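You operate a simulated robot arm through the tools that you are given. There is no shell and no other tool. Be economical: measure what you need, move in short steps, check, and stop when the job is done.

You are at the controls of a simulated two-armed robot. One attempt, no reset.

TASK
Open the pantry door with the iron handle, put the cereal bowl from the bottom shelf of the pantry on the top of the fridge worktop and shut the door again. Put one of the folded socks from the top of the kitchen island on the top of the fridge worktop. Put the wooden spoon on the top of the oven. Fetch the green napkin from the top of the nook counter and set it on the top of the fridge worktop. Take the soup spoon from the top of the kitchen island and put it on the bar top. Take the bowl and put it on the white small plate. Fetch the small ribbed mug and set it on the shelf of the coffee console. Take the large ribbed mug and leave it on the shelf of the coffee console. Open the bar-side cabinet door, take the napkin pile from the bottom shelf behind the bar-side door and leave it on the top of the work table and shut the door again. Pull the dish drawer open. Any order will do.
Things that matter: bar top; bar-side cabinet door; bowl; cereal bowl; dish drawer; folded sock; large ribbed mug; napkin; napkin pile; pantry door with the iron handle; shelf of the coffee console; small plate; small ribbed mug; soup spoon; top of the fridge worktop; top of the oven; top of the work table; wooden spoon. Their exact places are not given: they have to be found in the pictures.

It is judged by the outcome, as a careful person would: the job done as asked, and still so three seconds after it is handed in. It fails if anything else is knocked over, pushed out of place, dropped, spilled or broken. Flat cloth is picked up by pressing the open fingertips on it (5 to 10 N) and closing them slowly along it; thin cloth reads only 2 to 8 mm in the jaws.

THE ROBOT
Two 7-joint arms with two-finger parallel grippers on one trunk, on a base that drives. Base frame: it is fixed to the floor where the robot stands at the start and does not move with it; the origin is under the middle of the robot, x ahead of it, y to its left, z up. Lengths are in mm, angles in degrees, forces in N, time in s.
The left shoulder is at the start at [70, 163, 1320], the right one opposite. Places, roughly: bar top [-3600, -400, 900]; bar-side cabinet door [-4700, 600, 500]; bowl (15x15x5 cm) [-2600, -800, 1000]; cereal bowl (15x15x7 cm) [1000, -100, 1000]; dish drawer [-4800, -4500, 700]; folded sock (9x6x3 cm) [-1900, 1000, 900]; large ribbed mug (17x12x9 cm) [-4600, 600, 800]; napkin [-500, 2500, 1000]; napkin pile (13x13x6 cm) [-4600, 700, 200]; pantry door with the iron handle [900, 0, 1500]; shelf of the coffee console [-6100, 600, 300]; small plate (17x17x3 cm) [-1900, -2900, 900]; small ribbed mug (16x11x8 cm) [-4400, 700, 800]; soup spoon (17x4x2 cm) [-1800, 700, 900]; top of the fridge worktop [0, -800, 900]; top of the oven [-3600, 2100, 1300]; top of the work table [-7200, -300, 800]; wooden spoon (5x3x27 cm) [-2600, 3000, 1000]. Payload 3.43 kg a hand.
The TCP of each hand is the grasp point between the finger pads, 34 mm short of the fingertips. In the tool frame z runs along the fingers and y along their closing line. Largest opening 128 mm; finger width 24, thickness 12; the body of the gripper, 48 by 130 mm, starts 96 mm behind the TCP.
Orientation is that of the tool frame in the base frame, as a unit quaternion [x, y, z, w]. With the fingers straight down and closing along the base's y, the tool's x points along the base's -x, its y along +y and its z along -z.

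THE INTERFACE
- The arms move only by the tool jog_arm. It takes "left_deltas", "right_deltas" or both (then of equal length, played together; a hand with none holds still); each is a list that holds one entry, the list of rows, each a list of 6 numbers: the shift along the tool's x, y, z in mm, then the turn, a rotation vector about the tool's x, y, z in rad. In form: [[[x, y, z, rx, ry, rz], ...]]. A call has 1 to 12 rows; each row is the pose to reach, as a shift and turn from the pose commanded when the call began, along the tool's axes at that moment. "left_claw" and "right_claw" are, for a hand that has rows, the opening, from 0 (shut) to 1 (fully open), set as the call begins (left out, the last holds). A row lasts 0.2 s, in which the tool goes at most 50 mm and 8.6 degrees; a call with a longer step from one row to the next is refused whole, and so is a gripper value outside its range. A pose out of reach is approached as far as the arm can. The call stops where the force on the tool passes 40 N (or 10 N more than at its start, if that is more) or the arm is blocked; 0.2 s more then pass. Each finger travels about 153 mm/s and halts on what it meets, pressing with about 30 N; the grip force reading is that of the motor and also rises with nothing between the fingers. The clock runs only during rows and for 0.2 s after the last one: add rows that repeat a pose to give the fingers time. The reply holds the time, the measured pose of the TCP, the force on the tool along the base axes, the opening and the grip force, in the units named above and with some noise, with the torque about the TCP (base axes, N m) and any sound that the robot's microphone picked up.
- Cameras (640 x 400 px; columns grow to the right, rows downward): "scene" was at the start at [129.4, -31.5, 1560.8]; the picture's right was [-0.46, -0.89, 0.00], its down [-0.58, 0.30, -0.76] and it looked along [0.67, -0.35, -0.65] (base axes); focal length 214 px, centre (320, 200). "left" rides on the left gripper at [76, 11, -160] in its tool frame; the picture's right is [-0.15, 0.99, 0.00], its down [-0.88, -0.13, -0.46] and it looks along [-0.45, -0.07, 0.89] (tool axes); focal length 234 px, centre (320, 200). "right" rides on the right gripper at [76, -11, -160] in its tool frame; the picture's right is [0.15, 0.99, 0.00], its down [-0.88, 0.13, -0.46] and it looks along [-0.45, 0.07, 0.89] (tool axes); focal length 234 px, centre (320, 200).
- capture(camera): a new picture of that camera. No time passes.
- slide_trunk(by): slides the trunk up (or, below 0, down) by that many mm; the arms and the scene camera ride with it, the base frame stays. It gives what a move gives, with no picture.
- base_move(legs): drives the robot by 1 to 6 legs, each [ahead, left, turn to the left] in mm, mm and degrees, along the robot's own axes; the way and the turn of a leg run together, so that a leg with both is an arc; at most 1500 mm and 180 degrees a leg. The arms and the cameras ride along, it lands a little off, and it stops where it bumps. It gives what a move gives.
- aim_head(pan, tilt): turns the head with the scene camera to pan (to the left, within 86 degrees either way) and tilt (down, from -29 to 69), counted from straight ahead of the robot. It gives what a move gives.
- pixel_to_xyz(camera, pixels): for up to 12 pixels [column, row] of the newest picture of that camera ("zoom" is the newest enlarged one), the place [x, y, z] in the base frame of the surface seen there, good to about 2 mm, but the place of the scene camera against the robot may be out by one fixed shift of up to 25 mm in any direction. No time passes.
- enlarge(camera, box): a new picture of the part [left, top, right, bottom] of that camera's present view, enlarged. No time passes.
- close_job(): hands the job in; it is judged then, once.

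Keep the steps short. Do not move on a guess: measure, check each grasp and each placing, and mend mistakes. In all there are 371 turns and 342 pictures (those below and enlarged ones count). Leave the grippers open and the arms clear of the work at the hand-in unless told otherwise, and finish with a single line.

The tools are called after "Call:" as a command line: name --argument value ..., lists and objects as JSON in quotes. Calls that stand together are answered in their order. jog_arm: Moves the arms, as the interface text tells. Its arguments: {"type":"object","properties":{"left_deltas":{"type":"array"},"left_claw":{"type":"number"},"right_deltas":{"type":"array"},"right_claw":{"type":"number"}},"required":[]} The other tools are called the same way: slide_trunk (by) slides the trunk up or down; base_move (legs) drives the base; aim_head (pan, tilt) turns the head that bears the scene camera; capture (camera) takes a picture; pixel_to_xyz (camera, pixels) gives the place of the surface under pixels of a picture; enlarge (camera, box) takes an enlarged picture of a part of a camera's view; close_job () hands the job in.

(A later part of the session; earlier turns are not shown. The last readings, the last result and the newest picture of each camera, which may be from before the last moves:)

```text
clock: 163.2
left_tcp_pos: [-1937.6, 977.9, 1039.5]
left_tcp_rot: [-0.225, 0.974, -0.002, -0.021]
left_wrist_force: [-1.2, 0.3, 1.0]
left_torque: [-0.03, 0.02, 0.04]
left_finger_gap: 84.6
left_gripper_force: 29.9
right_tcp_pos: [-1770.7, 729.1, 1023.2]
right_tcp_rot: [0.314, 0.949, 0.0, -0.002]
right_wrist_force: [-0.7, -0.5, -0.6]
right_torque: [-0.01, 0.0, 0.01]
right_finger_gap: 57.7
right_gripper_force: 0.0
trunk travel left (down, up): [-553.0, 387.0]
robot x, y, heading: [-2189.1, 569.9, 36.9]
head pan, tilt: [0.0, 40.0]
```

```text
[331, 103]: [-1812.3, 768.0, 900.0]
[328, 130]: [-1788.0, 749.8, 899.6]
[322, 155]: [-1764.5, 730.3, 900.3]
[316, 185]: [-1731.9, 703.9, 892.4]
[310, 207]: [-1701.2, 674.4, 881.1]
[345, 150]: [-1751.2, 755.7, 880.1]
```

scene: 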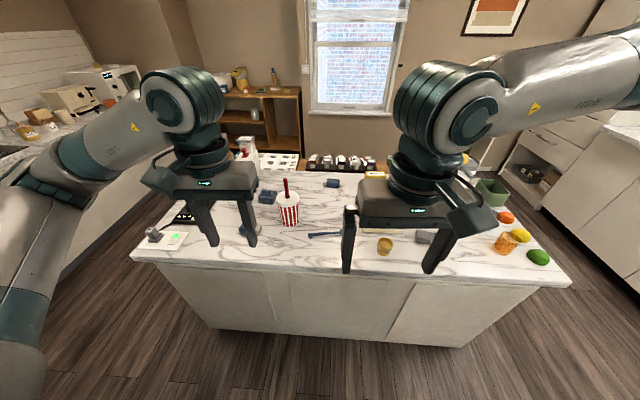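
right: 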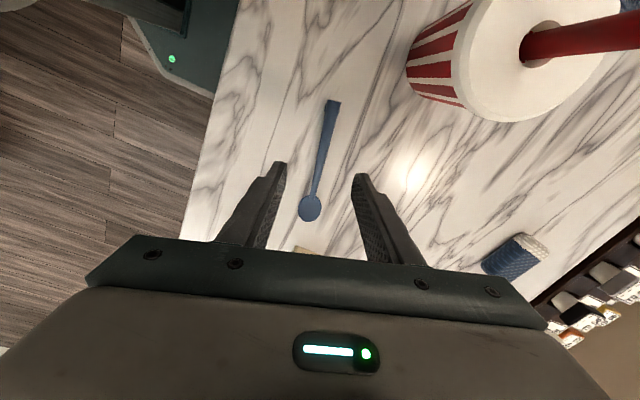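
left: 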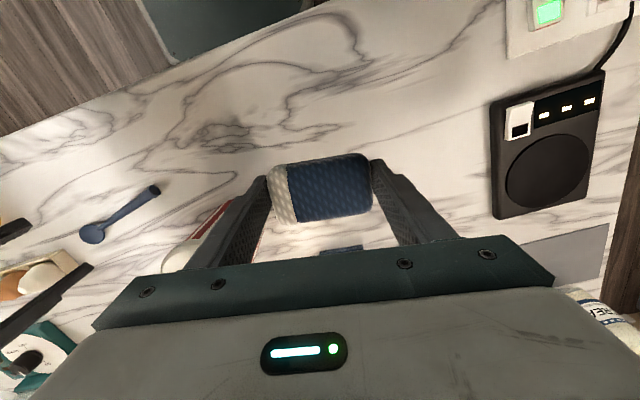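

I'll descend with a 5 mm shift, then close.

Call:
jog_arm --right_deltas '[[[0, 5, 30, 0, 0, 0], [0, 5, 60, 0, 0, 0], [0, 5, 85, 0, 0, 0], [0, 5, 104, 0, 0, 0], [0, 5, 107, 0, 0, 0]]]'

Call:
jog_arm --right_deltas '[[[0, 0, 0, 0, 0, 0], [0, 0, 0, 0, 0, 0], [0, 0, 0, 0, 0, 0]]]' --right_claw 0

Call:
jog_arm --right_deltas '[[[0, 0, -30, 0, 0, 0], [0, 0, -60, 0, 0, 0], [0, 0, -90, 0, 0, 0]]]'

Call:
capture --camera "right"

```text
clock: 164.4
left_tcp_pos: [-1939.1, 976.3, 1038.3]
left_tcp_rot: [-0.226, 0.974, -0.003, -0.022]
left_wrist_force: [0.4, 0.5, -0.2]
left_torque: [-0.01, -0.01, 0.04]
left_finger_gap: 84.2
left_gripper_force: 30.1
right_tcp_pos: [-1768.2, 734.6, 915.1]
right_tcp_rot: [0.313, 0.95, 0.0, -0.002]
right_wrist_force: [0.4, 0.0, 0.3]
right_torque: [0.0, 0.03, 0.02]
right_finger_gap: 57.7
right_gripper_force: 0.1
trunk travel left (down, up): [-553.0, 387.0]
robot x, y, heading: [-2189.0, 569.3, 37.0]
head pan, tilt: [0.0, 40.0]
```

```text
clock: 165.2
left_tcp_pos: [-1937.6, 976.1, 1038.5]
left_tcp_rot: [-0.226, 0.974, -0.002, -0.021]
left_wrist_force: [0.7, 1.0, 0.0]
left_torque: [-0.03, 0.05, 0.01]
left_finger_gap: 84.3
left_gripper_force: 29.8
right_tcp_pos: [-1767.6, 735.6, 915.3]
right_tcp_rot: [0.313, 0.95, -0.001, -0.002]
right_wrist_force: [0.2, -0.5, -0.4]
right_torque: [0.0, 0.0, 0.02]
right_finger_gap: 14.9
right_gripper_force: 30.3
trunk travel left (down, up): [-553.0, 387.0]
robot x, y, heading: [-2188.9, 566.6, 36.9]
head pan, tilt: [0.0, 40.0]
```

```text
clock: 166.0
left_tcp_pos: [-1938.5, 978.0, 1038.2]
left_tcp_rot: [-0.226, 0.974, -0.002, -0.022]
left_wrist_force: [0.4, -0.7, -0.7]
left_torque: [-0.01, 0.01, 0.01]
left_finger_gap: 84.3
left_gripper_force: 29.9
right_tcp_pos: [-1769.6, 733.6, 1006.6]
right_tcp_rot: [0.313, 0.95, 0.0, -0.001]
right_wrist_force: [-0.5, 0.1, -1.2]
right_torque: [0.01, -0.01, -0.02]
right_finger_gap: 14.8
right_gripper_force: 29.9
trunk travel left (down, up): [-553.0, 387.0]
robot x, y, heading: [-2189.2, 565.5, 36.7]
head pan, tilt: [0.0, 40.0]
```

```text
259 pictures are left
```

right: 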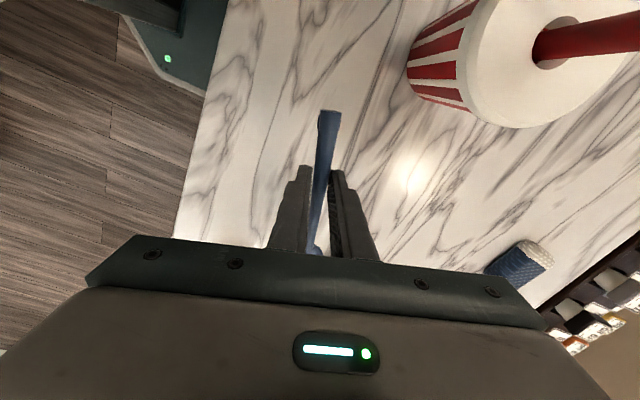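

The spoon is held. I'll raise the trunk, back into the aisle and turn around to face the bar.

Call:
slide_trunk --by 200

Call:
base_move --legs '[[-310, 0, 0], [0, 0, 90], [0, 0, 90]]'

Call:
aim_head --pan 0 --tilt 30

Call:
capture --camera "scene"

```text
clock: 168.2
left_tcp_pos: [-1936.9, 978.5, 1238.4]
left_tcp_rot: [-0.226, 0.974, -0.003, -0.022]
left_wrist_force: [0.1, 0.3, -0.8]
left_torque: [-0.02, 0.02, -0.03]
left_finger_gap: 84.2
left_gripper_force: 29.9
right_tcp_pos: [-1769.3, 734.9, 1204.5]
right_tcp_rot: [0.314, 0.95, -0.002, -0.002]
right_wrist_force: [-0.3, -1.0, 0.2]
right_torque: [0.02, 0.02, -0.03]
right_finger_gap: 14.9
right_gripper_force: 29.9
trunk travel left (down, up): [-753.0, 187.0]
robot x, y, heading: [-2185.3, 566.7, 36.5]
head pan, tilt: [0.0, 40.0]
```

```text
clock: 177.9
left_tcp_pos: [-2684.2, -26.9, 1238.5]
left_tcp_rot: [0.974, 0.225, 0.022, -0.001]
left_wrist_force: [-0.2, 0.5, -1.1]
left_torque: [0.0, -0.02, 0.0]
left_finger_gap: 84.0
left_gripper_force: 29.8
right_tcp_pos: [-2853.6, 217.3, 1205.4]
right_tcp_rot: [0.95, -0.314, 0.002, -0.002]
right_wrist_force: [-0.5, -0.2, -1.7]
right_torque: [0.01, -0.01, 0.0]
right_finger_gap: 14.7
right_gripper_force: 30.2
trunk travel left (down, up): [-753.0, 187.0]
robot x, y, heading: [-2435.4, 386.4, -143.1]
head pan, tilt: [0.0, 40.0]
```

```text
clock: 178.6
left_tcp_pos: [-2684.3, -27.4, 1238.4]
left_tcp_rot: [0.974, 0.225, 0.022, -0.002]
left_wrist_force: [0.6, -0.5, 0.2]
left_torque: [0.0, 0.01, 0.0]
left_finger_gap: 84.0
left_gripper_force: 29.6
right_tcp_pos: [-2852.9, 216.9, 1204.4]
right_tcp_rot: [0.949, -0.315, 0.003, -0.002]
right_wrist_force: [0.4, 0.5, 0.2]
right_torque: [0.01, 0.0, 0.02]
right_finger_gap: 15.0
right_gripper_force: 29.2
trunk travel left (down, up): [-753.0, 187.0]
robot x, y, heading: [-2434.6, 382.2, -143.3]
head pan, tilt: [0.0, 30.0]
```

```text
258 pictures are left
```

scene: 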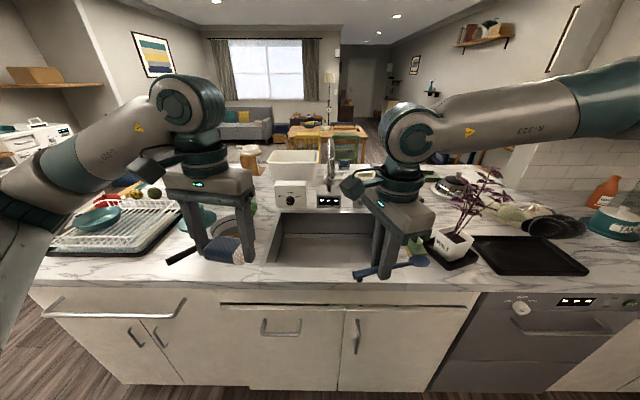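

I'll measure the counter and the region beyond the sink to identify the bar top.

Call:
enlarge --camera "scene" --box '[180, 120, 500, 300]'

Call:
pixel_to_xyz --camera "scene" --pixels '[[260, 200], [290, 178], [340, 205], [345, 180], [360, 170], [470, 180], [250, 285], [540, 205], [270, 185], [60, 255], [100, 180], [345, 150]]'

```text
2.00 times, centred on (340, 210) of scene
```

zoom: 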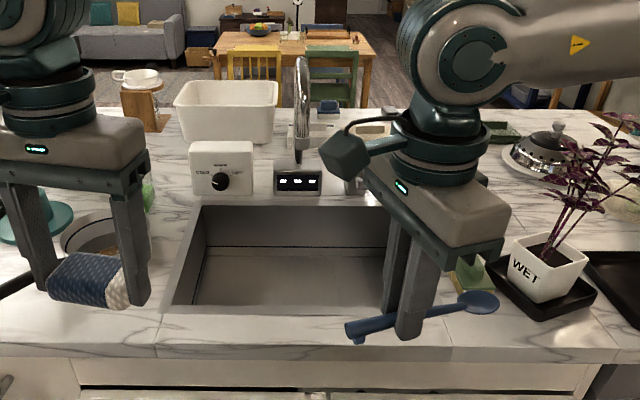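

```text
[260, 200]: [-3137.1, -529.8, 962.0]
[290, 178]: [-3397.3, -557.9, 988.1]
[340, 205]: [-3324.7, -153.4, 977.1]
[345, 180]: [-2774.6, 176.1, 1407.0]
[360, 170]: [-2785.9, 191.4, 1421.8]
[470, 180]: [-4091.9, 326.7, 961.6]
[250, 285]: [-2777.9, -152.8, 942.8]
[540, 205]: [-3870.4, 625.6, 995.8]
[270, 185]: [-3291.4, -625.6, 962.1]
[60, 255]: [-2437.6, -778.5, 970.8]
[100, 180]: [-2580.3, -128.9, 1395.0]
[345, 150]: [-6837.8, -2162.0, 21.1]
```

I can't settle the bar top from this side, so I'll come back on its far side with the spoon. First, the sock goes to the fridge worktop: turn left, drive out of the aisle, slide left and approach the counter.

Call:
base_move --legs '[[0, 0, 90], [1450, 0, 0], [0, 850, 0], [300, 0, 0]]'

Call:
aim_head --pan 5 --tilt 35

Call:
capture --camera "scene"

Call:
capture --camera "left"

```text
clock: 195.5
left_tcp_pos: [-289.4, -760.1, 1238.6]
left_tcp_rot: [0.532, 0.846, 0.014, -0.016]
left_wrist_force: [0.2, -0.2, -1.1]
left_torque: [-0.01, -0.02, 0.01]
left_finger_gap: 83.8
left_gripper_force: 30.1
right_tcp_pos: [-533.6, -926.7, 1205.9]
right_tcp_rot: [0.895, 0.446, 0.002, -0.002]
right_wrist_force: [-0.6, -0.4, -0.3]
right_torque: [-0.01, 0.0, 0.03]
right_finger_gap: 15.3
right_gripper_force: 29.8
trunk travel left (down, up): [-753.0, 187.0]
robot x, y, heading: [-693.9, -504.9, -53.8]
head pan, tilt: [0.0, 30.0]
```

```text
clock: 196.1
left_tcp_pos: [-286.9, -760.2, 1239.1]
left_tcp_rot: [0.533, 0.846, 0.014, -0.018]
left_wrist_force: [0.5, 0.2, -1.0]
left_torque: [0.07, 0.03, 0.04]
left_finger_gap: 83.9
left_gripper_force: 30.4
right_tcp_pos: [-533.5, -927.5, 1206.0]
right_tcp_rot: [0.895, 0.446, 0.002, -0.003]
right_wrist_force: [-0.7, 0.5, -0.4]
right_torque: [0.0, 0.02, 0.04]
right_finger_gap: 14.8
right_gripper_force: 30.3
trunk travel left (down, up): [-753.0, 187.0]
robot x, y, heading: [-697.4, -509.7, -53.5]
head pan, tilt: [5.0, 35.0]
```

```text
256 pictures are left
```

scene: 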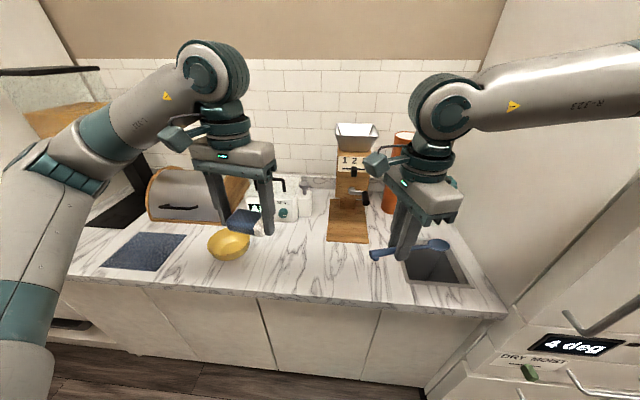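

```text
255 pictures are left
```

left: 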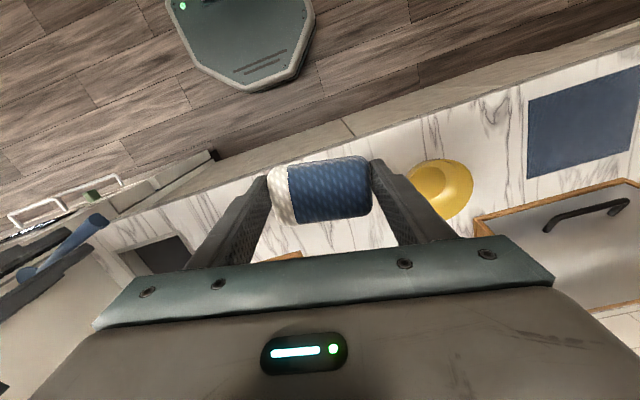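

The left hand is over t≈−685, just in front of the free strip. I'm going forward 120, then lowering the left arm.

Call:
base_move --legs '[[120, 0, 0]]'

Call:
jog_arm --left_deltas '[[[0, 0, 35, 0, 0, 0], [0, 0, 70, 0, 0, 0], [0, 0, 105, 0, 0, 0], [0, 0, 140, 0, 0, 0], [0, 0, 150, 0, 0, 0]]]'

Call:
slide_trunk --by -120

Call:
capture --camera "left"

Call:
capture --camera "scene"

```text
clock: 197.4
left_tcp_pos: [-197.7, -852.7, 1231.7]
left_tcp_rot: [0.528, 0.849, 0.01, -0.023]
left_wrist_force: [0.3, 0.0, -1.7]
left_torque: [0.03, 0.01, -0.01]
left_finger_gap: 84.0
left_gripper_force: 29.6
right_tcp_pos: [-439.7, -1021.8, 1202.7]
right_tcp_rot: [0.892, 0.452, -0.007, -0.005]
right_wrist_force: [0.3, 0.4, -1.1]
right_torque: [0.0, 0.03, 0.0]
right_finger_gap: 14.9
right_gripper_force: 30.3
trunk travel left (down, up): [-753.0, 187.0]
robot x, y, heading: [-625.8, -608.2, -53.2]
head pan, tilt: [5.0, 35.0]
```

```text
clock: 198.6
left_tcp_pos: [-202.7, -846.2, 1083.9]
left_tcp_rot: [0.528, 0.849, 0.01, -0.02]
left_wrist_force: [0.3, 0.3, 0.2]
left_torque: [0.0, 0.0, 0.0]
left_finger_gap: 84.0
left_gripper_force: 30.4
right_tcp_pos: [-441.0, -1020.1, 1203.8]
right_tcp_rot: [0.891, 0.455, -0.007, -0.005]
right_wrist_force: [0.2, 0.0, 0.4]
right_torque: [-0.02, 0.02, -0.01]
right_finger_gap: 15.1
right_gripper_force: 30.2
trunk travel left (down, up): [-753.0, 187.0]
robot x, y, heading: [-623.0, -606.7, -52.8]
head pan, tilt: [5.0, 35.0]
```

```text
clock: 200.1
left_tcp_pos: [-207.9, -840.7, 968.9]
left_tcp_rot: [0.529, 0.849, 0.009, -0.018]
left_wrist_force: [0.3, 0.5, -0.8]
left_torque: [-0.03, -0.01, 0.01]
left_finger_gap: 84.1
left_gripper_force: 30.0
right_tcp_pos: [-445.9, -1010.9, 1086.2]
right_tcp_rot: [0.891, 0.453, -0.007, 0.0]
right_wrist_force: [1.0, 0.8, -1.0]
right_torque: [-0.04, 0.01, 0.03]
right_finger_gap: 15.0
right_gripper_force: 30.2
trunk travel left (down, up): [-633.0, 307.0]
robot x, y, heading: [-625.1, -604.2, -53.1]
head pan, tilt: [5.0, 35.0]
```

```text
254 pictures are left
```

left: 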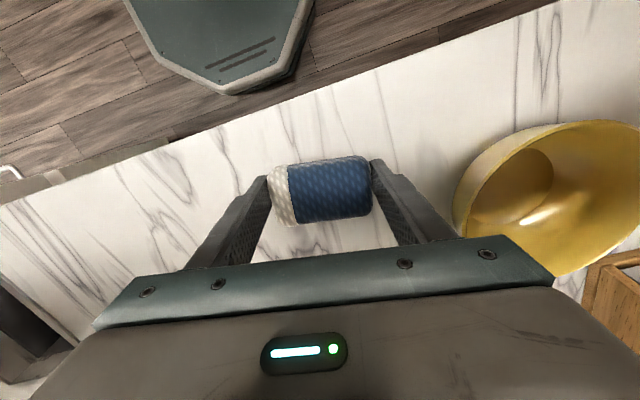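

```text
253 pictures are left
```

scene: 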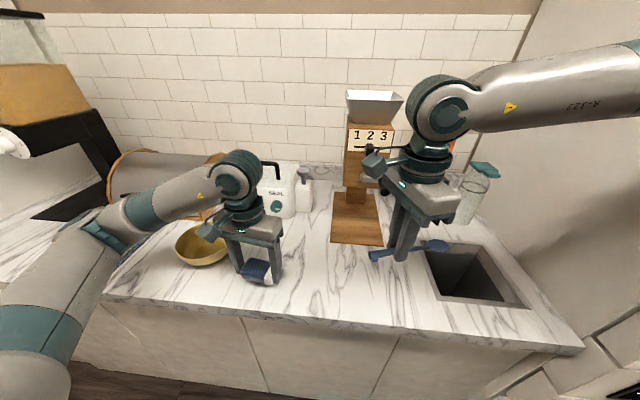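

I'm lowering the sock the last 20 mm and releasing.

Call:
jog_arm --left_deltas '[[[0, 0, 10, 0, 0, 0], [0, 0, 18, 0, 0, 0], [0, 0, 22, 0, 0, 0], [0, 0, 22, 0, 0, 0]]]'

```text
clock: 201.1
left_tcp_pos: [-207.8, -839.9, 947.6]
left_tcp_rot: [0.529, 0.848, 0.008, -0.016]
left_wrist_force: [1.3, 0.0, 29.5]
left_torque: [0.64, -0.69, 0.0]
left_finger_gap: 83.9
left_gripper_force: 30.1
right_tcp_pos: [-446.6, -1012.2, 1086.5]
right_tcp_rot: [0.891, 0.454, -0.006, -0.002]
right_wrist_force: [0.8, 0.2, -0.2]
right_torque: [-0.01, -0.01, 0.0]
right_finger_gap: 14.8
right_gripper_force: 29.7
trunk travel left (down, up): [-633.0, 307.0]
robot x, y, heading: [-624.9, -602.9, -53.0]
head pan, tilt: [5.0, 35.0]
```

Contact is firm. I'm easing up slightly, releasing and rising.

Call:
jog_arm --left_deltas '[[[0, 0, -2, 0, 0, 0], [0, 0, -2, 0, 0, 0], [0, 0, -2, 0, 0, 0], [0, 0, -30, 0, 0, 0], [0, 0, -70, 0, 0, 0], [0, 0, -110, 0, 0, 0]]]' --left_claw 0.9

Call:
capture --camera "left"

```text
clock: 202.5
left_tcp_pos: [-206.1, -842.8, 1056.8]
left_tcp_rot: [0.529, 0.848, 0.007, -0.018]
left_wrist_force: [0.5, -0.1, -0.1]
left_torque: [0.0, 0.02, -0.01]
left_finger_gap: 115.1
left_gripper_force: 0.0
right_tcp_pos: [-446.8, -1011.3, 1086.2]
right_tcp_rot: [0.891, 0.453, -0.007, 0.0]
right_wrist_force: [0.6, 0.0, -0.6]
right_torque: [0.01, 0.0, -0.03]
right_finger_gap: 14.7
right_gripper_force: 29.4
trunk travel left (down, up): [-633.0, 307.0]
robot x, y, heading: [-624.8, -603.6, -52.9]
head pan, tilt: [5.0, 35.0]
```

```text
252 pictures are left
```

left: 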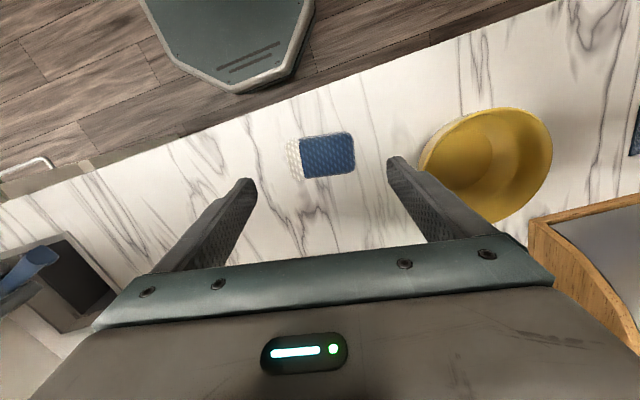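

The sock is placed next to the bowl. I'll back out, turn toward the bar end and raise the trunk, then look for the cart and the bowl.

Call:
slide_trunk --by 120

Call:
base_move --legs '[[-420, 0, 0], [0, 0, -90], [700, 0, 0]]'

Call:
aim_head --pan 0 --tilt 28

Call:
capture --camera "scene"

```text
clock: 204.0
left_tcp_pos: [-204.8, -843.7, 1175.6]
left_tcp_rot: [0.529, 0.848, 0.008, -0.02]
left_wrist_force: [-0.6, -0.3, 0.8]
left_torque: [-0.02, -0.05, -0.03]
left_finger_gap: 115.3
left_gripper_force: 0.1
right_tcp_pos: [-446.3, -1013.4, 1207.4]
right_tcp_rot: [0.891, 0.453, -0.007, 0.0]
right_wrist_force: [0.7, 0.1, -0.7]
right_torque: [0.04, 0.03, -0.01]
right_finger_gap: 14.8
right_gripper_force: 30.1
trunk travel left (down, up): [-753.0, 187.0]
robot x, y, heading: [-625.8, -607.2, -53.0]
head pan, tilt: [5.0, 35.0]
```

```text
clock: 211.9
left_tcp_pos: [-1292.1, -789.7, 1174.3]
left_tcp_rot: [0.977, 0.211, 0.024, 0.002]
left_wrist_force: [-0.4, 0.6, 0.0]
left_torque: [-0.05, -0.02, 0.01]
left_finger_gap: 115.3
left_gripper_force: 0.1
right_tcp_pos: [-1459.9, -554.5, 1204.8]
right_tcp_rot: [0.949, -0.314, 0.002, -0.002]
right_wrist_force: [-0.1, 0.5, -0.8]
right_torque: [0.0, -0.01, 0.0]
right_finger_gap: 15.1
right_gripper_force: 29.7
trunk travel left (down, up): [-753.0, 187.0]
robot x, y, heading: [-1043.0, -388.1, -143.6]
head pan, tilt: [5.0, 35.0]
stopped in leg 3: the robot was blocked; the commanded pose is now the measured one
```

```text
clock: 212.5
left_tcp_pos: [-1295.3, -792.8, 1172.5]
left_tcp_rot: [0.977, 0.211, 0.025, 0.003]
left_wrist_force: [-0.1, -0.1, -0.4]
left_torque: [-0.01, -0.07, 0.0]
left_finger_gap: 115.2
left_gripper_force: 0.1
right_tcp_pos: [-1465.6, -554.2, 1203.2]
right_tcp_rot: [0.95, -0.313, 0.001, -0.003]
right_wrist_force: [0.1, 0.4, -0.2]
right_torque: [-0.04, -0.05, 0.03]
right_finger_gap: 14.6
right_gripper_force: 29.7
trunk travel left (down, up): [-753.0, 187.0]
robot x, y, heading: [-1042.6, -390.6, -143.4]
head pan, tilt: [0.0, 28.0]
```

```text
251 pictures are left
```

scene: 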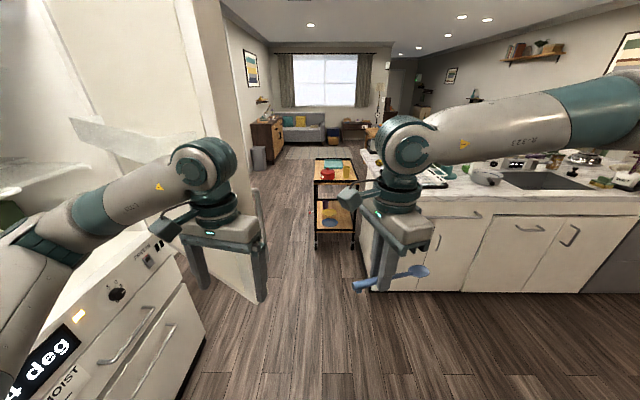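

The left elbow probably met the fridge column. I'll step right 130 mm, and measure the cart and the bar corner.

Call:
pixel_to_xyz --camera "scene" --pixels '[[318, 165], [352, 165], [318, 245], [352, 245], [330, 175], [390, 185], [365, 250], [370, 285], [250, 200], [205, 340], [262, 290], [265, 170]]'

Call:
base_move --legs '[[0, -130, 0], [600, 0, 0]]'

Call:
capture --camera "scene"

```text
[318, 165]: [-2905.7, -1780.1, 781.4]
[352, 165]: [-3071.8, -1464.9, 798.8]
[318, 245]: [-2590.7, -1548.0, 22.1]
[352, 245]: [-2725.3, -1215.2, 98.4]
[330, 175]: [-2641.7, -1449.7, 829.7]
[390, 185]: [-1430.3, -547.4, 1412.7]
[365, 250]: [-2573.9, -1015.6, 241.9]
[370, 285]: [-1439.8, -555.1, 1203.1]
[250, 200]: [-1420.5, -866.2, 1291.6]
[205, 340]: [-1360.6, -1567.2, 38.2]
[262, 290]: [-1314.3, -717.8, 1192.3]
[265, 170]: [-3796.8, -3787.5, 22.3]
```

```text
clock: 215.9
left_tcp_pos: [-1824.4, -915.4, 1172.1]
left_tcp_rot: [0.992, 0.12, 0.029, 0.005]
left_wrist_force: [-0.5, -0.1, -0.4]
left_torque: [-0.08, -0.05, 0.0]
left_finger_gap: 114.9
left_gripper_force: 0.0
right_tcp_pos: [-1946.0, -654.2, 1204.7]
right_tcp_rot: [0.915, -0.403, 0.004, 0.0]
right_wrist_force: [-0.4, 0.2, -0.6]
right_torque: [-0.06, -0.1, 0.01]
right_finger_gap: 15.0
right_gripper_force: 30.3
trunk travel left (down, up): [-753.0, 187.0]
robot x, y, heading: [-1500.3, -572.1, -154.2]
head pan, tilt: [0.0, 28.0]
stopped in leg 2: the robot was blocked; the commanded pose is now the measured one
```

```text
250 pictures are left
```

scene: 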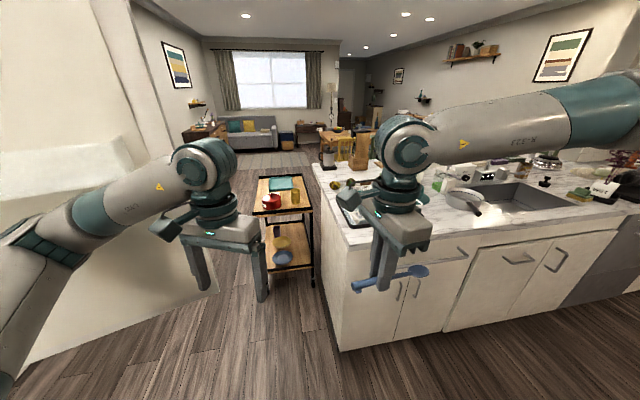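

Blocked again with a twist. I need to see what's touching, so I'll look left and down.

Call:
capture --camera "left"

Call:
aim_head --pan 70 --tilt 35

Call:
capture --camera "scene"

```text
249 pictures are left
```

left: 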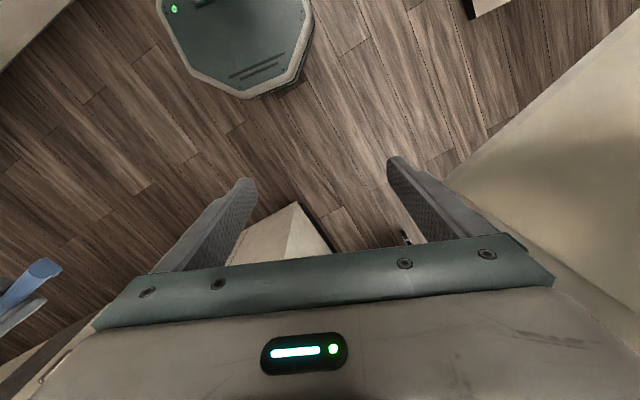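

```text
clock: 217.3
left_tcp_pos: [-1821.4, -920.8, 1173.2]
left_tcp_rot: [0.992, 0.12, 0.027, 0.002]
left_wrist_force: [-1.3, 0.0, -0.2]
left_torque: [-0.01, 0.02, -0.02]
left_finger_gap: 115.1
left_gripper_force: 0.0
right_tcp_pos: [-1942.9, -657.1, 1205.0]
right_tcp_rot: [0.916, -0.402, 0.001, -0.002]
right_wrist_force: [-0.5, 1.0, -0.7]
right_torque: [-0.02, -0.05, -0.02]
right_finger_gap: 15.0
right_gripper_force: 30.1
trunk travel left (down, up): [-753.0, 187.0]
robot x, y, heading: [-1502.2, -572.5, -154.1]
head pan, tilt: [70.0, 35.0]
```

```text
248 pictures are left
```

scene: 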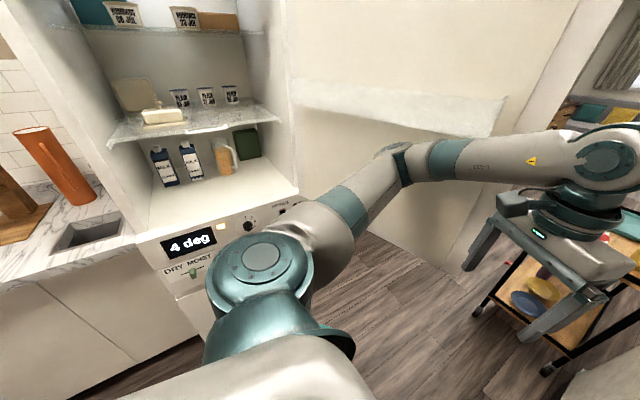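

The elbow has pulled the fridge door open, so I must close it again. I'll measure the door's hinge and free edge.

Call:
pixel_to_xyz --camera "scene" --pixels '[[295, 50], [300, 200], [400, 60], [530, 60], [545, 100], [560, 40], [420, 255], [455, 262], [285, 215], [395, 165], [350, 110], [480, 110]]'

Call:
aim_head --pan 40 --tilt 20

Call:
capture --camera "scene"

```text
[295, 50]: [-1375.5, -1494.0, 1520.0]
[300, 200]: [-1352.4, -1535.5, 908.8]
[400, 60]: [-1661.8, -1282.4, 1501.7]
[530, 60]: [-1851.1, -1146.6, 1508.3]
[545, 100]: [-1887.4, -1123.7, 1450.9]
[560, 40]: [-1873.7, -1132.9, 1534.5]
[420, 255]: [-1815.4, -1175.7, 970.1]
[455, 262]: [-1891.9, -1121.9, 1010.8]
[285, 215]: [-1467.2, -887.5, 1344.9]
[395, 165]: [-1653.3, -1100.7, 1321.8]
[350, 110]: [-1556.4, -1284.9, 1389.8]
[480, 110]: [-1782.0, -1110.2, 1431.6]
```

```text
clock: 218.2
left_tcp_pos: [-1821.7, -919.4, 1170.9]
left_tcp_rot: [0.992, 0.119, 0.028, 0.003]
left_wrist_force: [0.2, 0.1, -0.9]
left_torque: [-0.01, -0.03, 0.01]
left_finger_gap: 115.2
left_gripper_force: 0.1
right_tcp_pos: [-1942.4, -656.5, 1205.5]
right_tcp_rot: [0.916, -0.402, 0.001, -0.001]
right_wrist_force: [0.2, 0.2, -0.3]
right_torque: [0.02, 0.0, -0.01]
right_finger_gap: 15.1
right_gripper_force: 29.8
trunk travel left (down, up): [-753.0, 187.0]
robot x, y, heading: [-1502.1, -570.5, -154.4]
head pan, tilt: [40.0, 20.0]
```

```text
247 pictures are left
```

scene: 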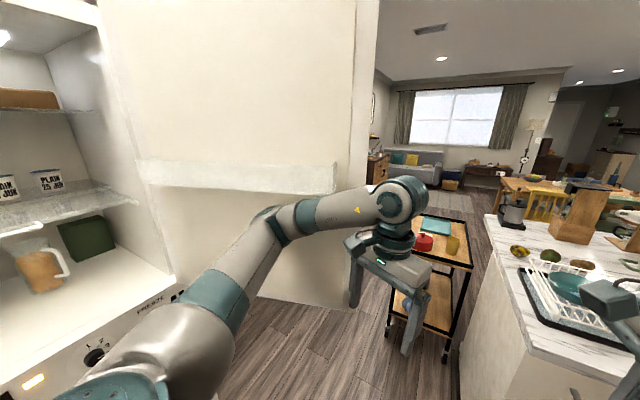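

The door's hinge is near (−1360,−1500) and its free edge near (−1890,−1122), about 107° open. I'll go round to its outer side with the arms raised, facing away so the elbows stay clear, and push it shut. First I raise the trunk and back off.

Call:
slide_trunk --by 180

Call:
base_move --legs '[[-150, 0, 0], [0, 0, -79]]'

Call:
aim_head --pan 60 --tilt 30

Call:
capture --camera "scene"

```text
clock: 219.3
left_tcp_pos: [-1790.4, -907.2, 1187.2]
left_tcp_rot: [0.986, 0.116, 0.118, -0.025]
left_wrist_force: [0.1, 0.0, -0.1]
left_torque: [-0.01, -0.04, -0.03]
left_finger_gap: 115.3
left_gripper_force: 0.1
right_tcp_pos: [-1936.2, -656.9, 1289.7]
right_tcp_rot: [0.916, -0.4, -0.001, -0.002]
right_wrist_force: [0.6, 0.2, 0.2]
right_torque: [-0.03, -0.01, -0.01]
right_finger_gap: 15.0
right_gripper_force: 29.6
trunk travel left (down, up): [-834.0, 106.0]
robot x, y, heading: [-1500.4, -567.9, -154.2]
head pan, tilt: [40.0, 20.0]
stopped: the arm was blocked; the commanded pose is now the measured one
```

```text
clock: 224.1
left_tcp_pos: [-1748.0, -270.0, 1186.4]
left_tcp_rot: [0.827, -0.549, 0.105, 0.058]
left_wrist_force: [-0.5, -0.3, 0.7]
left_torque: [-0.02, -0.01, 0.0]
left_finger_gap: 115.3
left_gripper_force: 0.1
right_tcp_pos: [-1523.6, -86.2, 1286.3]
right_tcp_rot: [-0.44, 0.898, 0.0, 0.001]
right_wrist_force: [0.1, 0.1, 0.4]
right_torque: [0.0, -0.05, -0.01]
right_finger_gap: 15.1
right_gripper_force: 30.1
trunk travel left (down, up): [-834.0, 106.0]
robot x, y, heading: [-1367.8, -504.7, 125.6]
head pan, tilt: [40.0, 20.0]
```

```text
clock: 224.9
left_tcp_pos: [-1747.6, -269.4, 1186.4]
left_tcp_rot: [0.828, -0.548, 0.104, 0.058]
left_wrist_force: [0.8, -0.3, 0.1]
left_torque: [0.0, 0.01, 0.01]
left_finger_gap: 115.3
left_gripper_force: 0.1
right_tcp_pos: [-1524.1, -85.8, 1285.2]
right_tcp_rot: [-0.441, 0.898, -0.001, 0.001]
right_wrist_force: [0.2, -0.3, -0.1]
right_torque: [0.01, -0.01, 0.0]
right_finger_gap: 14.8
right_gripper_force: 29.8
trunk travel left (down, up): [-834.0, 106.0]
robot x, y, heading: [-1369.8, -505.4, 125.5]
head pan, tilt: [60.0, 30.0]
```

```text
246 pictures are left
```

scene: 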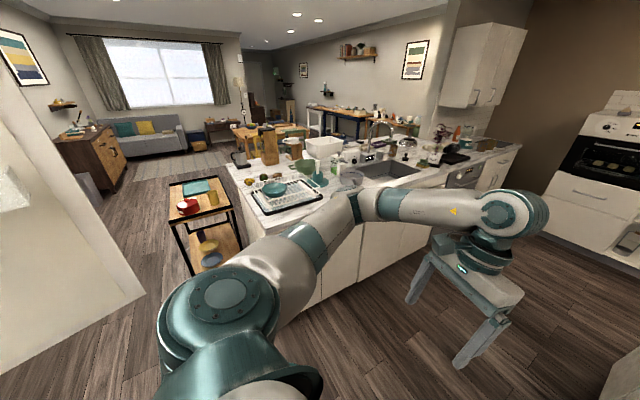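

I'm clear of the door now. I'm raising the trunk and then sliding left, past the door's edge.

Call:
slide_trunk --by 100

Call:
base_move --legs '[[25, 0, 1.2], [0, 600, 0], [0, 550, 0]]'

Call:
aim_head --pan -86 --tilt 30

Call:
capture --camera "scene"

```text
clock: 226.3
left_tcp_pos: [-1747.5, -270.8, 1285.7]
left_tcp_rot: [0.828, -0.548, 0.105, 0.058]
left_wrist_force: [-0.3, 0.6, 0.4]
left_torque: [0.0, 0.01, 0.02]
left_finger_gap: 115.2
left_gripper_force: 0.0
right_tcp_pos: [-1523.7, -84.2, 1385.9]
right_tcp_rot: [-0.44, 0.898, -0.002, 0.001]
right_wrist_force: [0.2, -0.2, -0.4]
right_torque: [0.04, 0.0, 0.01]
right_finger_gap: 15.2
right_gripper_force: 30.0
trunk travel left (down, up): [-934.0, 6.0]
robot x, y, heading: [-1367.5, -507.9, 125.2]
head pan, tilt: [60.0, 30.0]
```

```text
clock: 232.8
left_tcp_pos: [-2642.6, -922.9, 1286.0]
left_tcp_rot: [0.824, -0.553, 0.104, 0.058]
left_wrist_force: [-0.6, 0.7, -0.4]
left_torque: [0.01, -0.01, -0.02]
left_finger_gap: 115.2
left_gripper_force: 0.2
right_tcp_pos: [-2418.5, -743.0, 1386.5]
right_tcp_rot: [-0.435, 0.901, -0.001, 0.0]
right_wrist_force: [1.0, -0.7, -0.8]
right_torque: [-0.01, -0.03, -0.01]
right_finger_gap: 14.9
right_gripper_force: 30.6
trunk travel left (down, up): [-934.0, 6.0]
robot x, y, heading: [-2269.6, -1161.3, 124.2]
head pan, tilt: [60.0, 30.0]
stopped in leg 3: the robot was blocked; the commanded pose is now the measured one
```

```text
clock: 235.1
left_tcp_pos: [-2643.7, -924.4, 1286.0]
left_tcp_rot: [0.824, -0.554, 0.105, 0.06]
left_wrist_force: [0.1, 0.2, 0.2]
left_torque: [0.0, 0.0, -0.03]
left_finger_gap: 115.3
left_gripper_force: 0.0
right_tcp_pos: [-2418.8, -742.0, 1384.1]
right_tcp_rot: [-0.435, 0.9, -0.001, 0.001]
right_wrist_force: [1.0, -0.7, -1.0]
right_torque: [-0.02, 0.02, 0.02]
right_finger_gap: 14.9
right_gripper_force: 30.4
trunk travel left (down, up): [-934.0, 6.0]
robot x, y, heading: [-2266.1, -1162.6, 124.6]
head pan, tilt: [-85.9, 30.0]
```

```text
245 pictures are left
```

scene: 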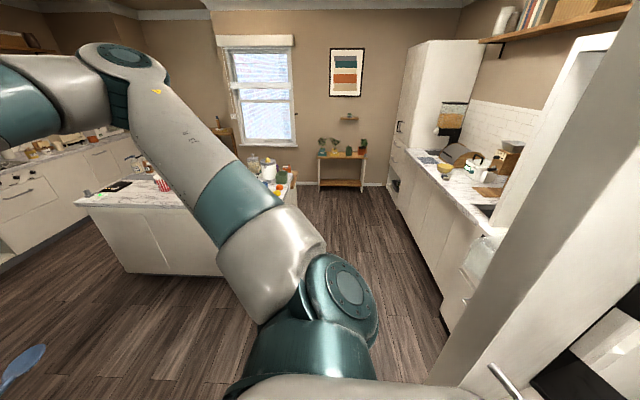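

I'm now on the door's outer side, with its handle at (500,385). I'll check the cart first, then turn to face the door.

Call:
aim_head --pan 80 --tilt 40

Call:
capture --camera "scene"

Call:
base_move --legs '[[0, -60, 0], [0, 0, -87]]'

Call:
aim_head --pan -20 --tilt 20

Call:
capture --camera "scene"

```text
clock: 237.6
left_tcp_pos: [-2644.8, -923.8, 1285.0]
left_tcp_rot: [0.824, -0.553, 0.105, 0.059]
left_wrist_force: [-0.5, 0.1, 0.4]
left_torque: [-0.02, 0.0, 0.02]
left_finger_gap: 115.3
left_gripper_force: 0.0
right_tcp_pos: [-2419.1, -742.0, 1386.5]
right_tcp_rot: [-0.435, 0.901, -0.002, 0.0]
right_wrist_force: [-0.2, -0.1, -0.8]
right_torque: [0.0, 0.04, 0.01]
right_finger_gap: 14.7
right_gripper_force: 29.9
trunk travel left (down, up): [-934.0, 6.0]
robot x, y, heading: [-2267.0, -1163.7, 124.5]
head pan, tilt: [80.0, 40.0]
```

```text
244 pictures are left
```

scene: 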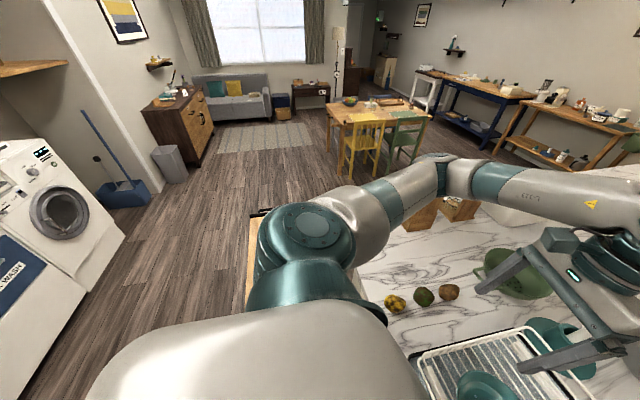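

```text
clock: 240.9
left_tcp_pos: [-2285.5, -658.5, 1277.6]
left_tcp_rot: [-0.517, 0.847, -0.081, -0.095]
left_wrist_force: [0.5, -0.3, -0.1]
left_torque: [-0.02, -0.03, 0.02]
left_finger_gap: 115.4
left_gripper_force: 0.0
right_tcp_pos: [-2003.0, -710.2, 1383.1]
right_tcp_rot: [-0.02, 1.0, -0.01, 0.007]
right_wrist_force: [0.5, 0.4, -0.7]
right_torque: [-0.03, 0.02, -0.01]
right_finger_gap: 14.8
right_gripper_force: 30.0
trunk travel left (down, up): [-934.0, 6.0]
robot x, y, heading: [-2204.0, -1119.1, 75.5]
head pan, tilt: [80.0, 40.0]
stopped in leg 2: the robot was blocked; the commanded pose is now the measured one
```

```text
clock: 242.6
left_tcp_pos: [-2283.3, -658.0, 1277.0]
left_tcp_rot: [-0.516, 0.847, -0.081, -0.096]
left_wrist_force: [0.0, 0.3, -0.3]
left_torque: [0.01, -0.03, 0.03]
left_finger_gap: 115.3
left_gripper_force: 0.1
right_tcp_pos: [-1998.6, -709.1, 1381.5]
right_tcp_rot: [-0.019, 1.0, -0.011, 0.008]
right_wrist_force: [0.6, 0.3, -0.2]
right_torque: [0.03, 0.02, -0.04]
right_finger_gap: 14.7
right_gripper_force: 30.4
trunk travel left (down, up): [-934.0, 6.0]
robot x, y, heading: [-2202.8, -1123.5, 75.1]
head pan, tilt: [-20.0, 20.0]
```

```text
243 pictures are left
```

scene: 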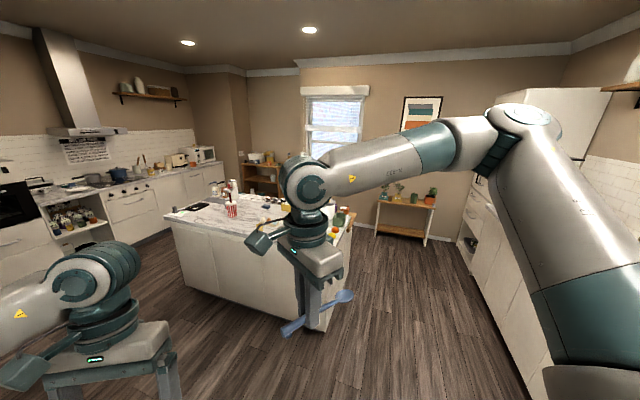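

The right upper arm is against the door's edge. I'll look that way and measure where the door is now.

Call:
aim_head --pan -86 --tilt 30

Call:
capture --camera "scene"

Call:
pixel_to_xyz --camera "scene" --pixels '[[560, 100], [600, 100], [630, 100], [500, 300], [560, 330], [520, 200], [600, 300], [450, 250], [620, 200], [580, 200]]'

```text
clock: 244.0
left_tcp_pos: [-2283.8, -659.0, 1275.3]
left_tcp_rot: [-0.517, 0.847, -0.082, -0.095]
left_wrist_force: [0.1, -0.5, -0.1]
left_torque: [0.0, 0.01, -0.04]
left_finger_gap: 115.0
left_gripper_force: 0.1
right_tcp_pos: [-1999.7, -710.0, 1381.6]
right_tcp_rot: [-0.019, 1.0, -0.012, 0.008]
right_wrist_force: [0.3, -0.3, -0.9]
right_torque: [-0.02, 0.01, 0.0]
right_finger_gap: 14.7
right_gripper_force: 30.5
trunk travel left (down, up): [-934.0, 6.0]
robot x, y, heading: [-2199.6, -1124.6, 75.3]
head pan, tilt: [-85.9, 30.0]
```

```text
242 pictures are left
```

scene: 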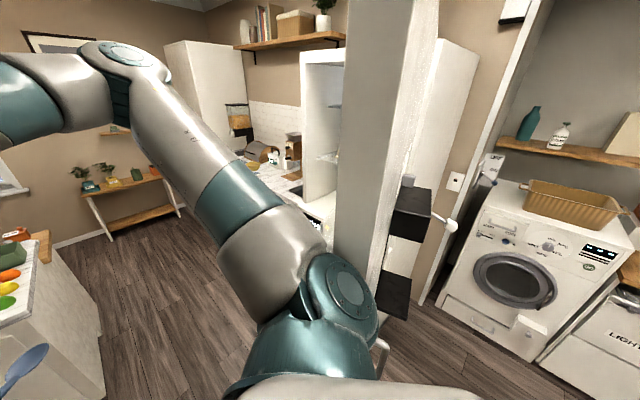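

```text
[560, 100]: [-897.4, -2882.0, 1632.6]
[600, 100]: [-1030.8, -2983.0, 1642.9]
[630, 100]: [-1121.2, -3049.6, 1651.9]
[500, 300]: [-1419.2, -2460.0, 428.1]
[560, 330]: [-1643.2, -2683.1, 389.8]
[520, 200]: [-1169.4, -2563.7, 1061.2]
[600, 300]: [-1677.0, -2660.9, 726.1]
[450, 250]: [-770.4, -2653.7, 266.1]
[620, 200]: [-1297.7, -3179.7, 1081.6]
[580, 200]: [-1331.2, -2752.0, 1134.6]
```

Call:
pixel_to_xyz --camera "scene" --pixels '[[380, 50], [360, 50], [410, 50], [430, 50], [350, 200], [375, 230], [385, 350], [410, 210], [440, 225], [400, 295], [460, 80], [320, 150]]'

Call:
enlarge --camera "scene" --box '[290, 0, 480, 390]'

```text
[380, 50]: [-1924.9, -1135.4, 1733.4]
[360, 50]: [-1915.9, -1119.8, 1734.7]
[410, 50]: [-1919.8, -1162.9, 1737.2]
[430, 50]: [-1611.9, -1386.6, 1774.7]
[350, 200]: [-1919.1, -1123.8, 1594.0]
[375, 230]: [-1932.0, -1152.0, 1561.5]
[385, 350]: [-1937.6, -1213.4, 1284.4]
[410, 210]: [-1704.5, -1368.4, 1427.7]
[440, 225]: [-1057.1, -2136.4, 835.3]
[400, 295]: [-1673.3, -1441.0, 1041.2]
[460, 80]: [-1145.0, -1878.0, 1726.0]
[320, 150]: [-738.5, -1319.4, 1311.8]
```

```text
1.03 times, centred on (385, 195) of scene
```

zoom: 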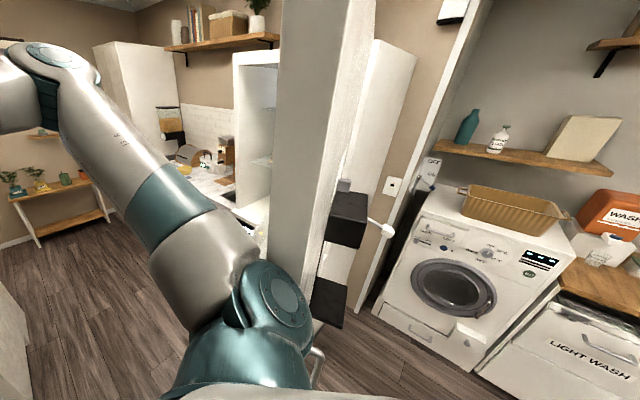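

The handle and magnets are on the door's outer face, with the free edge near (−1920,−1140). I'll turn back left and look at the cart, to see how much room I have on that side.

Call:
base_move --legs '[[0, 0, 60]]'

Call:
aim_head --pan 86 --tilt 50

Call:
capture --camera "scene"

```text
clock: 247.0
left_tcp_pos: [-2613.0, -955.7, 1286.4]
left_tcp_rot: [0.87, -0.479, 0.108, 0.049]
left_wrist_force: [-0.5, -0.9, 1.0]
left_torque: [0.01, 0.02, 0.02]
left_finger_gap: 114.9
left_gripper_force: 0.1
right_tcp_pos: [-2422.3, -736.5, 1387.6]
right_tcp_rot: [-0.512, 0.859, 0.0, 0.0]
right_wrist_force: [-0.5, 0.1, -0.1]
right_torque: [-0.02, 0.01, 0.02]
right_finger_gap: 15.1
right_gripper_force: 30.2
trunk travel left (down, up): [-934.0, 6.0]
robot x, y, heading: [-2203.6, -1125.5, 134.6]
head pan, tilt: [-85.9, 30.0]
```

```text
clock: 249.6
left_tcp_pos: [-2613.2, -956.5, 1286.4]
left_tcp_rot: [0.87, -0.479, 0.108, 0.05]
left_wrist_force: [-0.4, -0.8, 0.7]
left_torque: [0.02, -0.03, 0.04]
left_finger_gap: 115.3
left_gripper_force: 0.0
right_tcp_pos: [-2422.8, -737.4, 1387.7]
right_tcp_rot: [-0.512, 0.859, 0.001, 0.0]
right_wrist_force: [0.3, -0.7, -0.3]
right_torque: [-0.02, -0.02, 0.03]
right_finger_gap: 15.0
right_gripper_force: 30.3
trunk travel left (down, up): [-934.0, 6.0]
robot x, y, heading: [-2202.5, -1123.8, 134.5]
head pan, tilt: [85.9, 50.0]
```

```text
240 pictures are left
```

scene: 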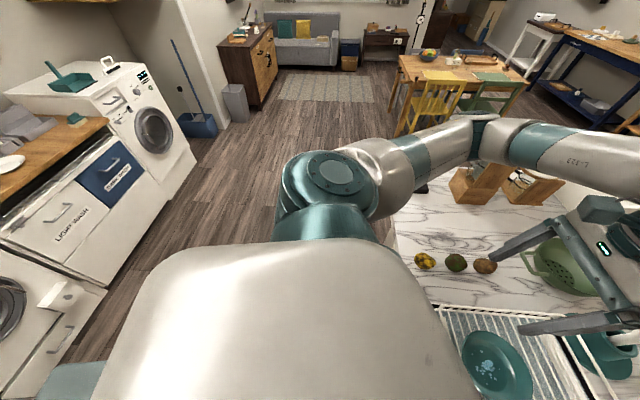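

Call:
pixel_to_xyz --camera "scene" --pixels '[[195, 165], [105, 292], [60, 390], [393, 225], [400, 265], [270, 170], [250, 230], [215, 240], [480, 360], [300, 115], [425, 190], [240, 130]]'

Call:
capture --camera "left"

```text
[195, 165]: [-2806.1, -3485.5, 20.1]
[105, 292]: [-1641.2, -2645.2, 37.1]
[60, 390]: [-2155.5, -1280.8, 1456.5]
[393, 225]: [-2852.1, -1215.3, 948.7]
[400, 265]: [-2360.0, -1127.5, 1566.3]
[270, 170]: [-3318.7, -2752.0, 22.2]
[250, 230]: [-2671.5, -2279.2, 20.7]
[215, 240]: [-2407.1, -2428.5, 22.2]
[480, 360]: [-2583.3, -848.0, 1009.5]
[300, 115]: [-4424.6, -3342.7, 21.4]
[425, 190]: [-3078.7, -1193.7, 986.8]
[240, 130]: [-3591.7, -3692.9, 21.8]
```

```text
239 pictures are left
```

left: 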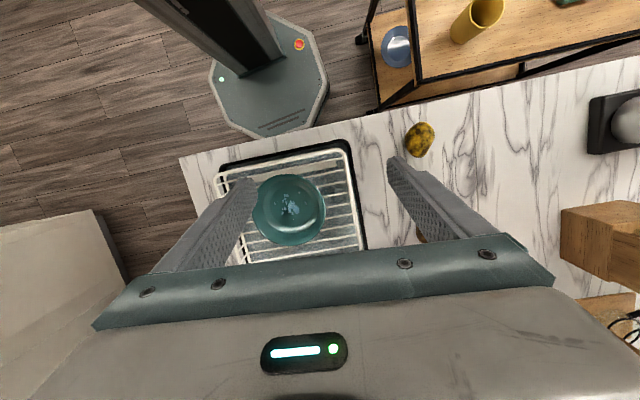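

The left camera shows the dish rack with the turquoise bowl right here, and the cart beside the base. I'll measure both.

Call:
pixel_to_xyz --camera "left" --pixels '[[360, 38], [378, 107], [415, 78], [410, 15], [325, 70], [265, 200], [322, 205], [290, 175], [290, 240], [290, 207], [300, 260], [182, 160]]'

```text
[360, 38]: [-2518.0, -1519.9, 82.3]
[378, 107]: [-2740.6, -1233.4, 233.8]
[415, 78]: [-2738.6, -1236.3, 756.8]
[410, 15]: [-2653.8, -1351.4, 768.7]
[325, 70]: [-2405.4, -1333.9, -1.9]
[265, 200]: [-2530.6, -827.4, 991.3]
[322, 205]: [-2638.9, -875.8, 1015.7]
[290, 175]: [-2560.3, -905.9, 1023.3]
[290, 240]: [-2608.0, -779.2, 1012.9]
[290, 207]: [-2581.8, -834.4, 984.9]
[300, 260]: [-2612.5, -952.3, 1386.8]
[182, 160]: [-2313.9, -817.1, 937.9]
```

The cart's near face is at t≈−2925, so I have room to go farther left. I'll nudge forward, slide left 150, then back away so I'm fully on the door's outer side.

Call:
base_move --legs '[[0, 0, -7.7], [35, 0, 0], [0, 150, 0], [-450, 0, 0]]'

Call:
aim_head --pan -86 --tilt 35

Call:
capture --camera "scene"

```text
clock: 251.0
left_tcp_pos: [-2588.9, -898.7, 1286.7]
left_tcp_rot: [0.836, -0.536, 0.104, 0.056]
left_wrist_force: [0.3, -0.1, -0.5]
left_torque: [0.04, 0.04, -0.02]
left_finger_gap: 115.1
left_gripper_force: 0.0
right_tcp_pos: [-2370.3, -709.3, 1388.3]
right_tcp_rot: [-0.454, 0.891, 0.0, 0.0]
right_wrist_force: [0.6, -0.6, 0.2]
right_torque: [0.01, 0.02, -0.01]
right_finger_gap: 14.8
right_gripper_force: 29.5
trunk travel left (down, up): [-934.0, 6.0]
robot x, y, heading: [-2206.0, -1119.6, 127.0]
head pan, tilt: [85.9, 50.0]
stopped in leg 2: the robot was blocked; the commanded pose is now the measured one
```

```text
clock: 253.6
left_tcp_pos: [-2591.1, -899.3, 1286.1]
left_tcp_rot: [0.836, -0.536, 0.104, 0.057]
left_wrist_force: [0.4, 0.1, -0.1]
left_torque: [0.0, -0.01, 0.01]
left_finger_gap: 115.2
left_gripper_force: 0.1
right_tcp_pos: [-2373.1, -707.8, 1387.0]
right_tcp_rot: [-0.455, 0.891, 0.001, 0.001]
right_wrist_force: [-0.1, 0.9, -0.7]
right_torque: [0.02, 0.0, 0.01]
right_finger_gap: 14.9
right_gripper_force: 29.6
trunk travel left (down, up): [-934.0, 6.0]
robot x, y, heading: [-2208.5, -1118.1, 127.5]
head pan, tilt: [-85.9, 35.0]
```

```text
238 pictures are left
```

scene: 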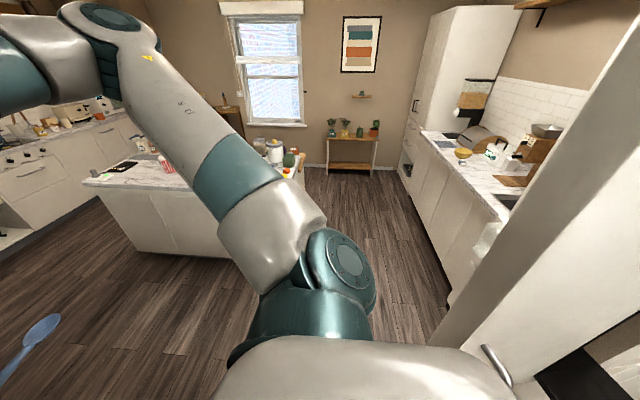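

The base touches the bar's end, so no further forward. I'll slide left from here and then back away.

Call:
base_move --legs '[[-6, 170, 0]]'

Call:
capture --camera "scene"

```text
clock: 255.1
left_tcp_pos: [-2721.3, -1005.8, 1287.4]
left_tcp_rot: [0.837, -0.534, 0.104, 0.058]
left_wrist_force: [-0.5, -0.1, -0.4]
left_torque: [-0.02, 0.01, -0.01]
left_finger_gap: 115.0
left_gripper_force: 0.0
right_tcp_pos: [-2503.1, -813.3, 1386.8]
right_tcp_rot: [-0.456, 0.89, 0.001, 0.0]
right_wrist_force: [-0.7, -0.1, -0.1]
right_torque: [-0.05, 0.05, 0.03]
right_finger_gap: 14.6
right_gripper_force: 29.8
trunk travel left (down, up): [-934.0, 6.0]
robot x, y, heading: [-2340.0, -1226.5, 127.2]
head pan, tilt: [-85.9, 35.0]
```

```text
237 pictures are left
```

scene: 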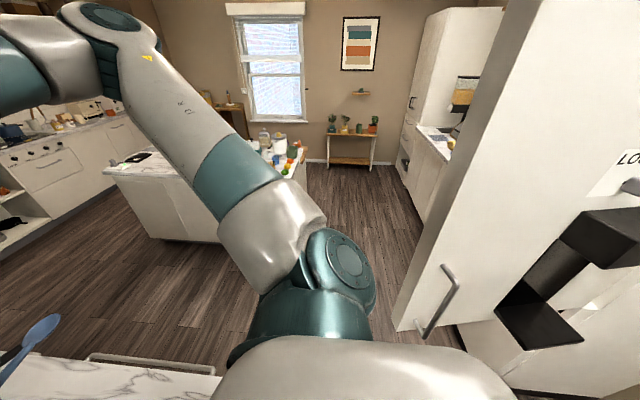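

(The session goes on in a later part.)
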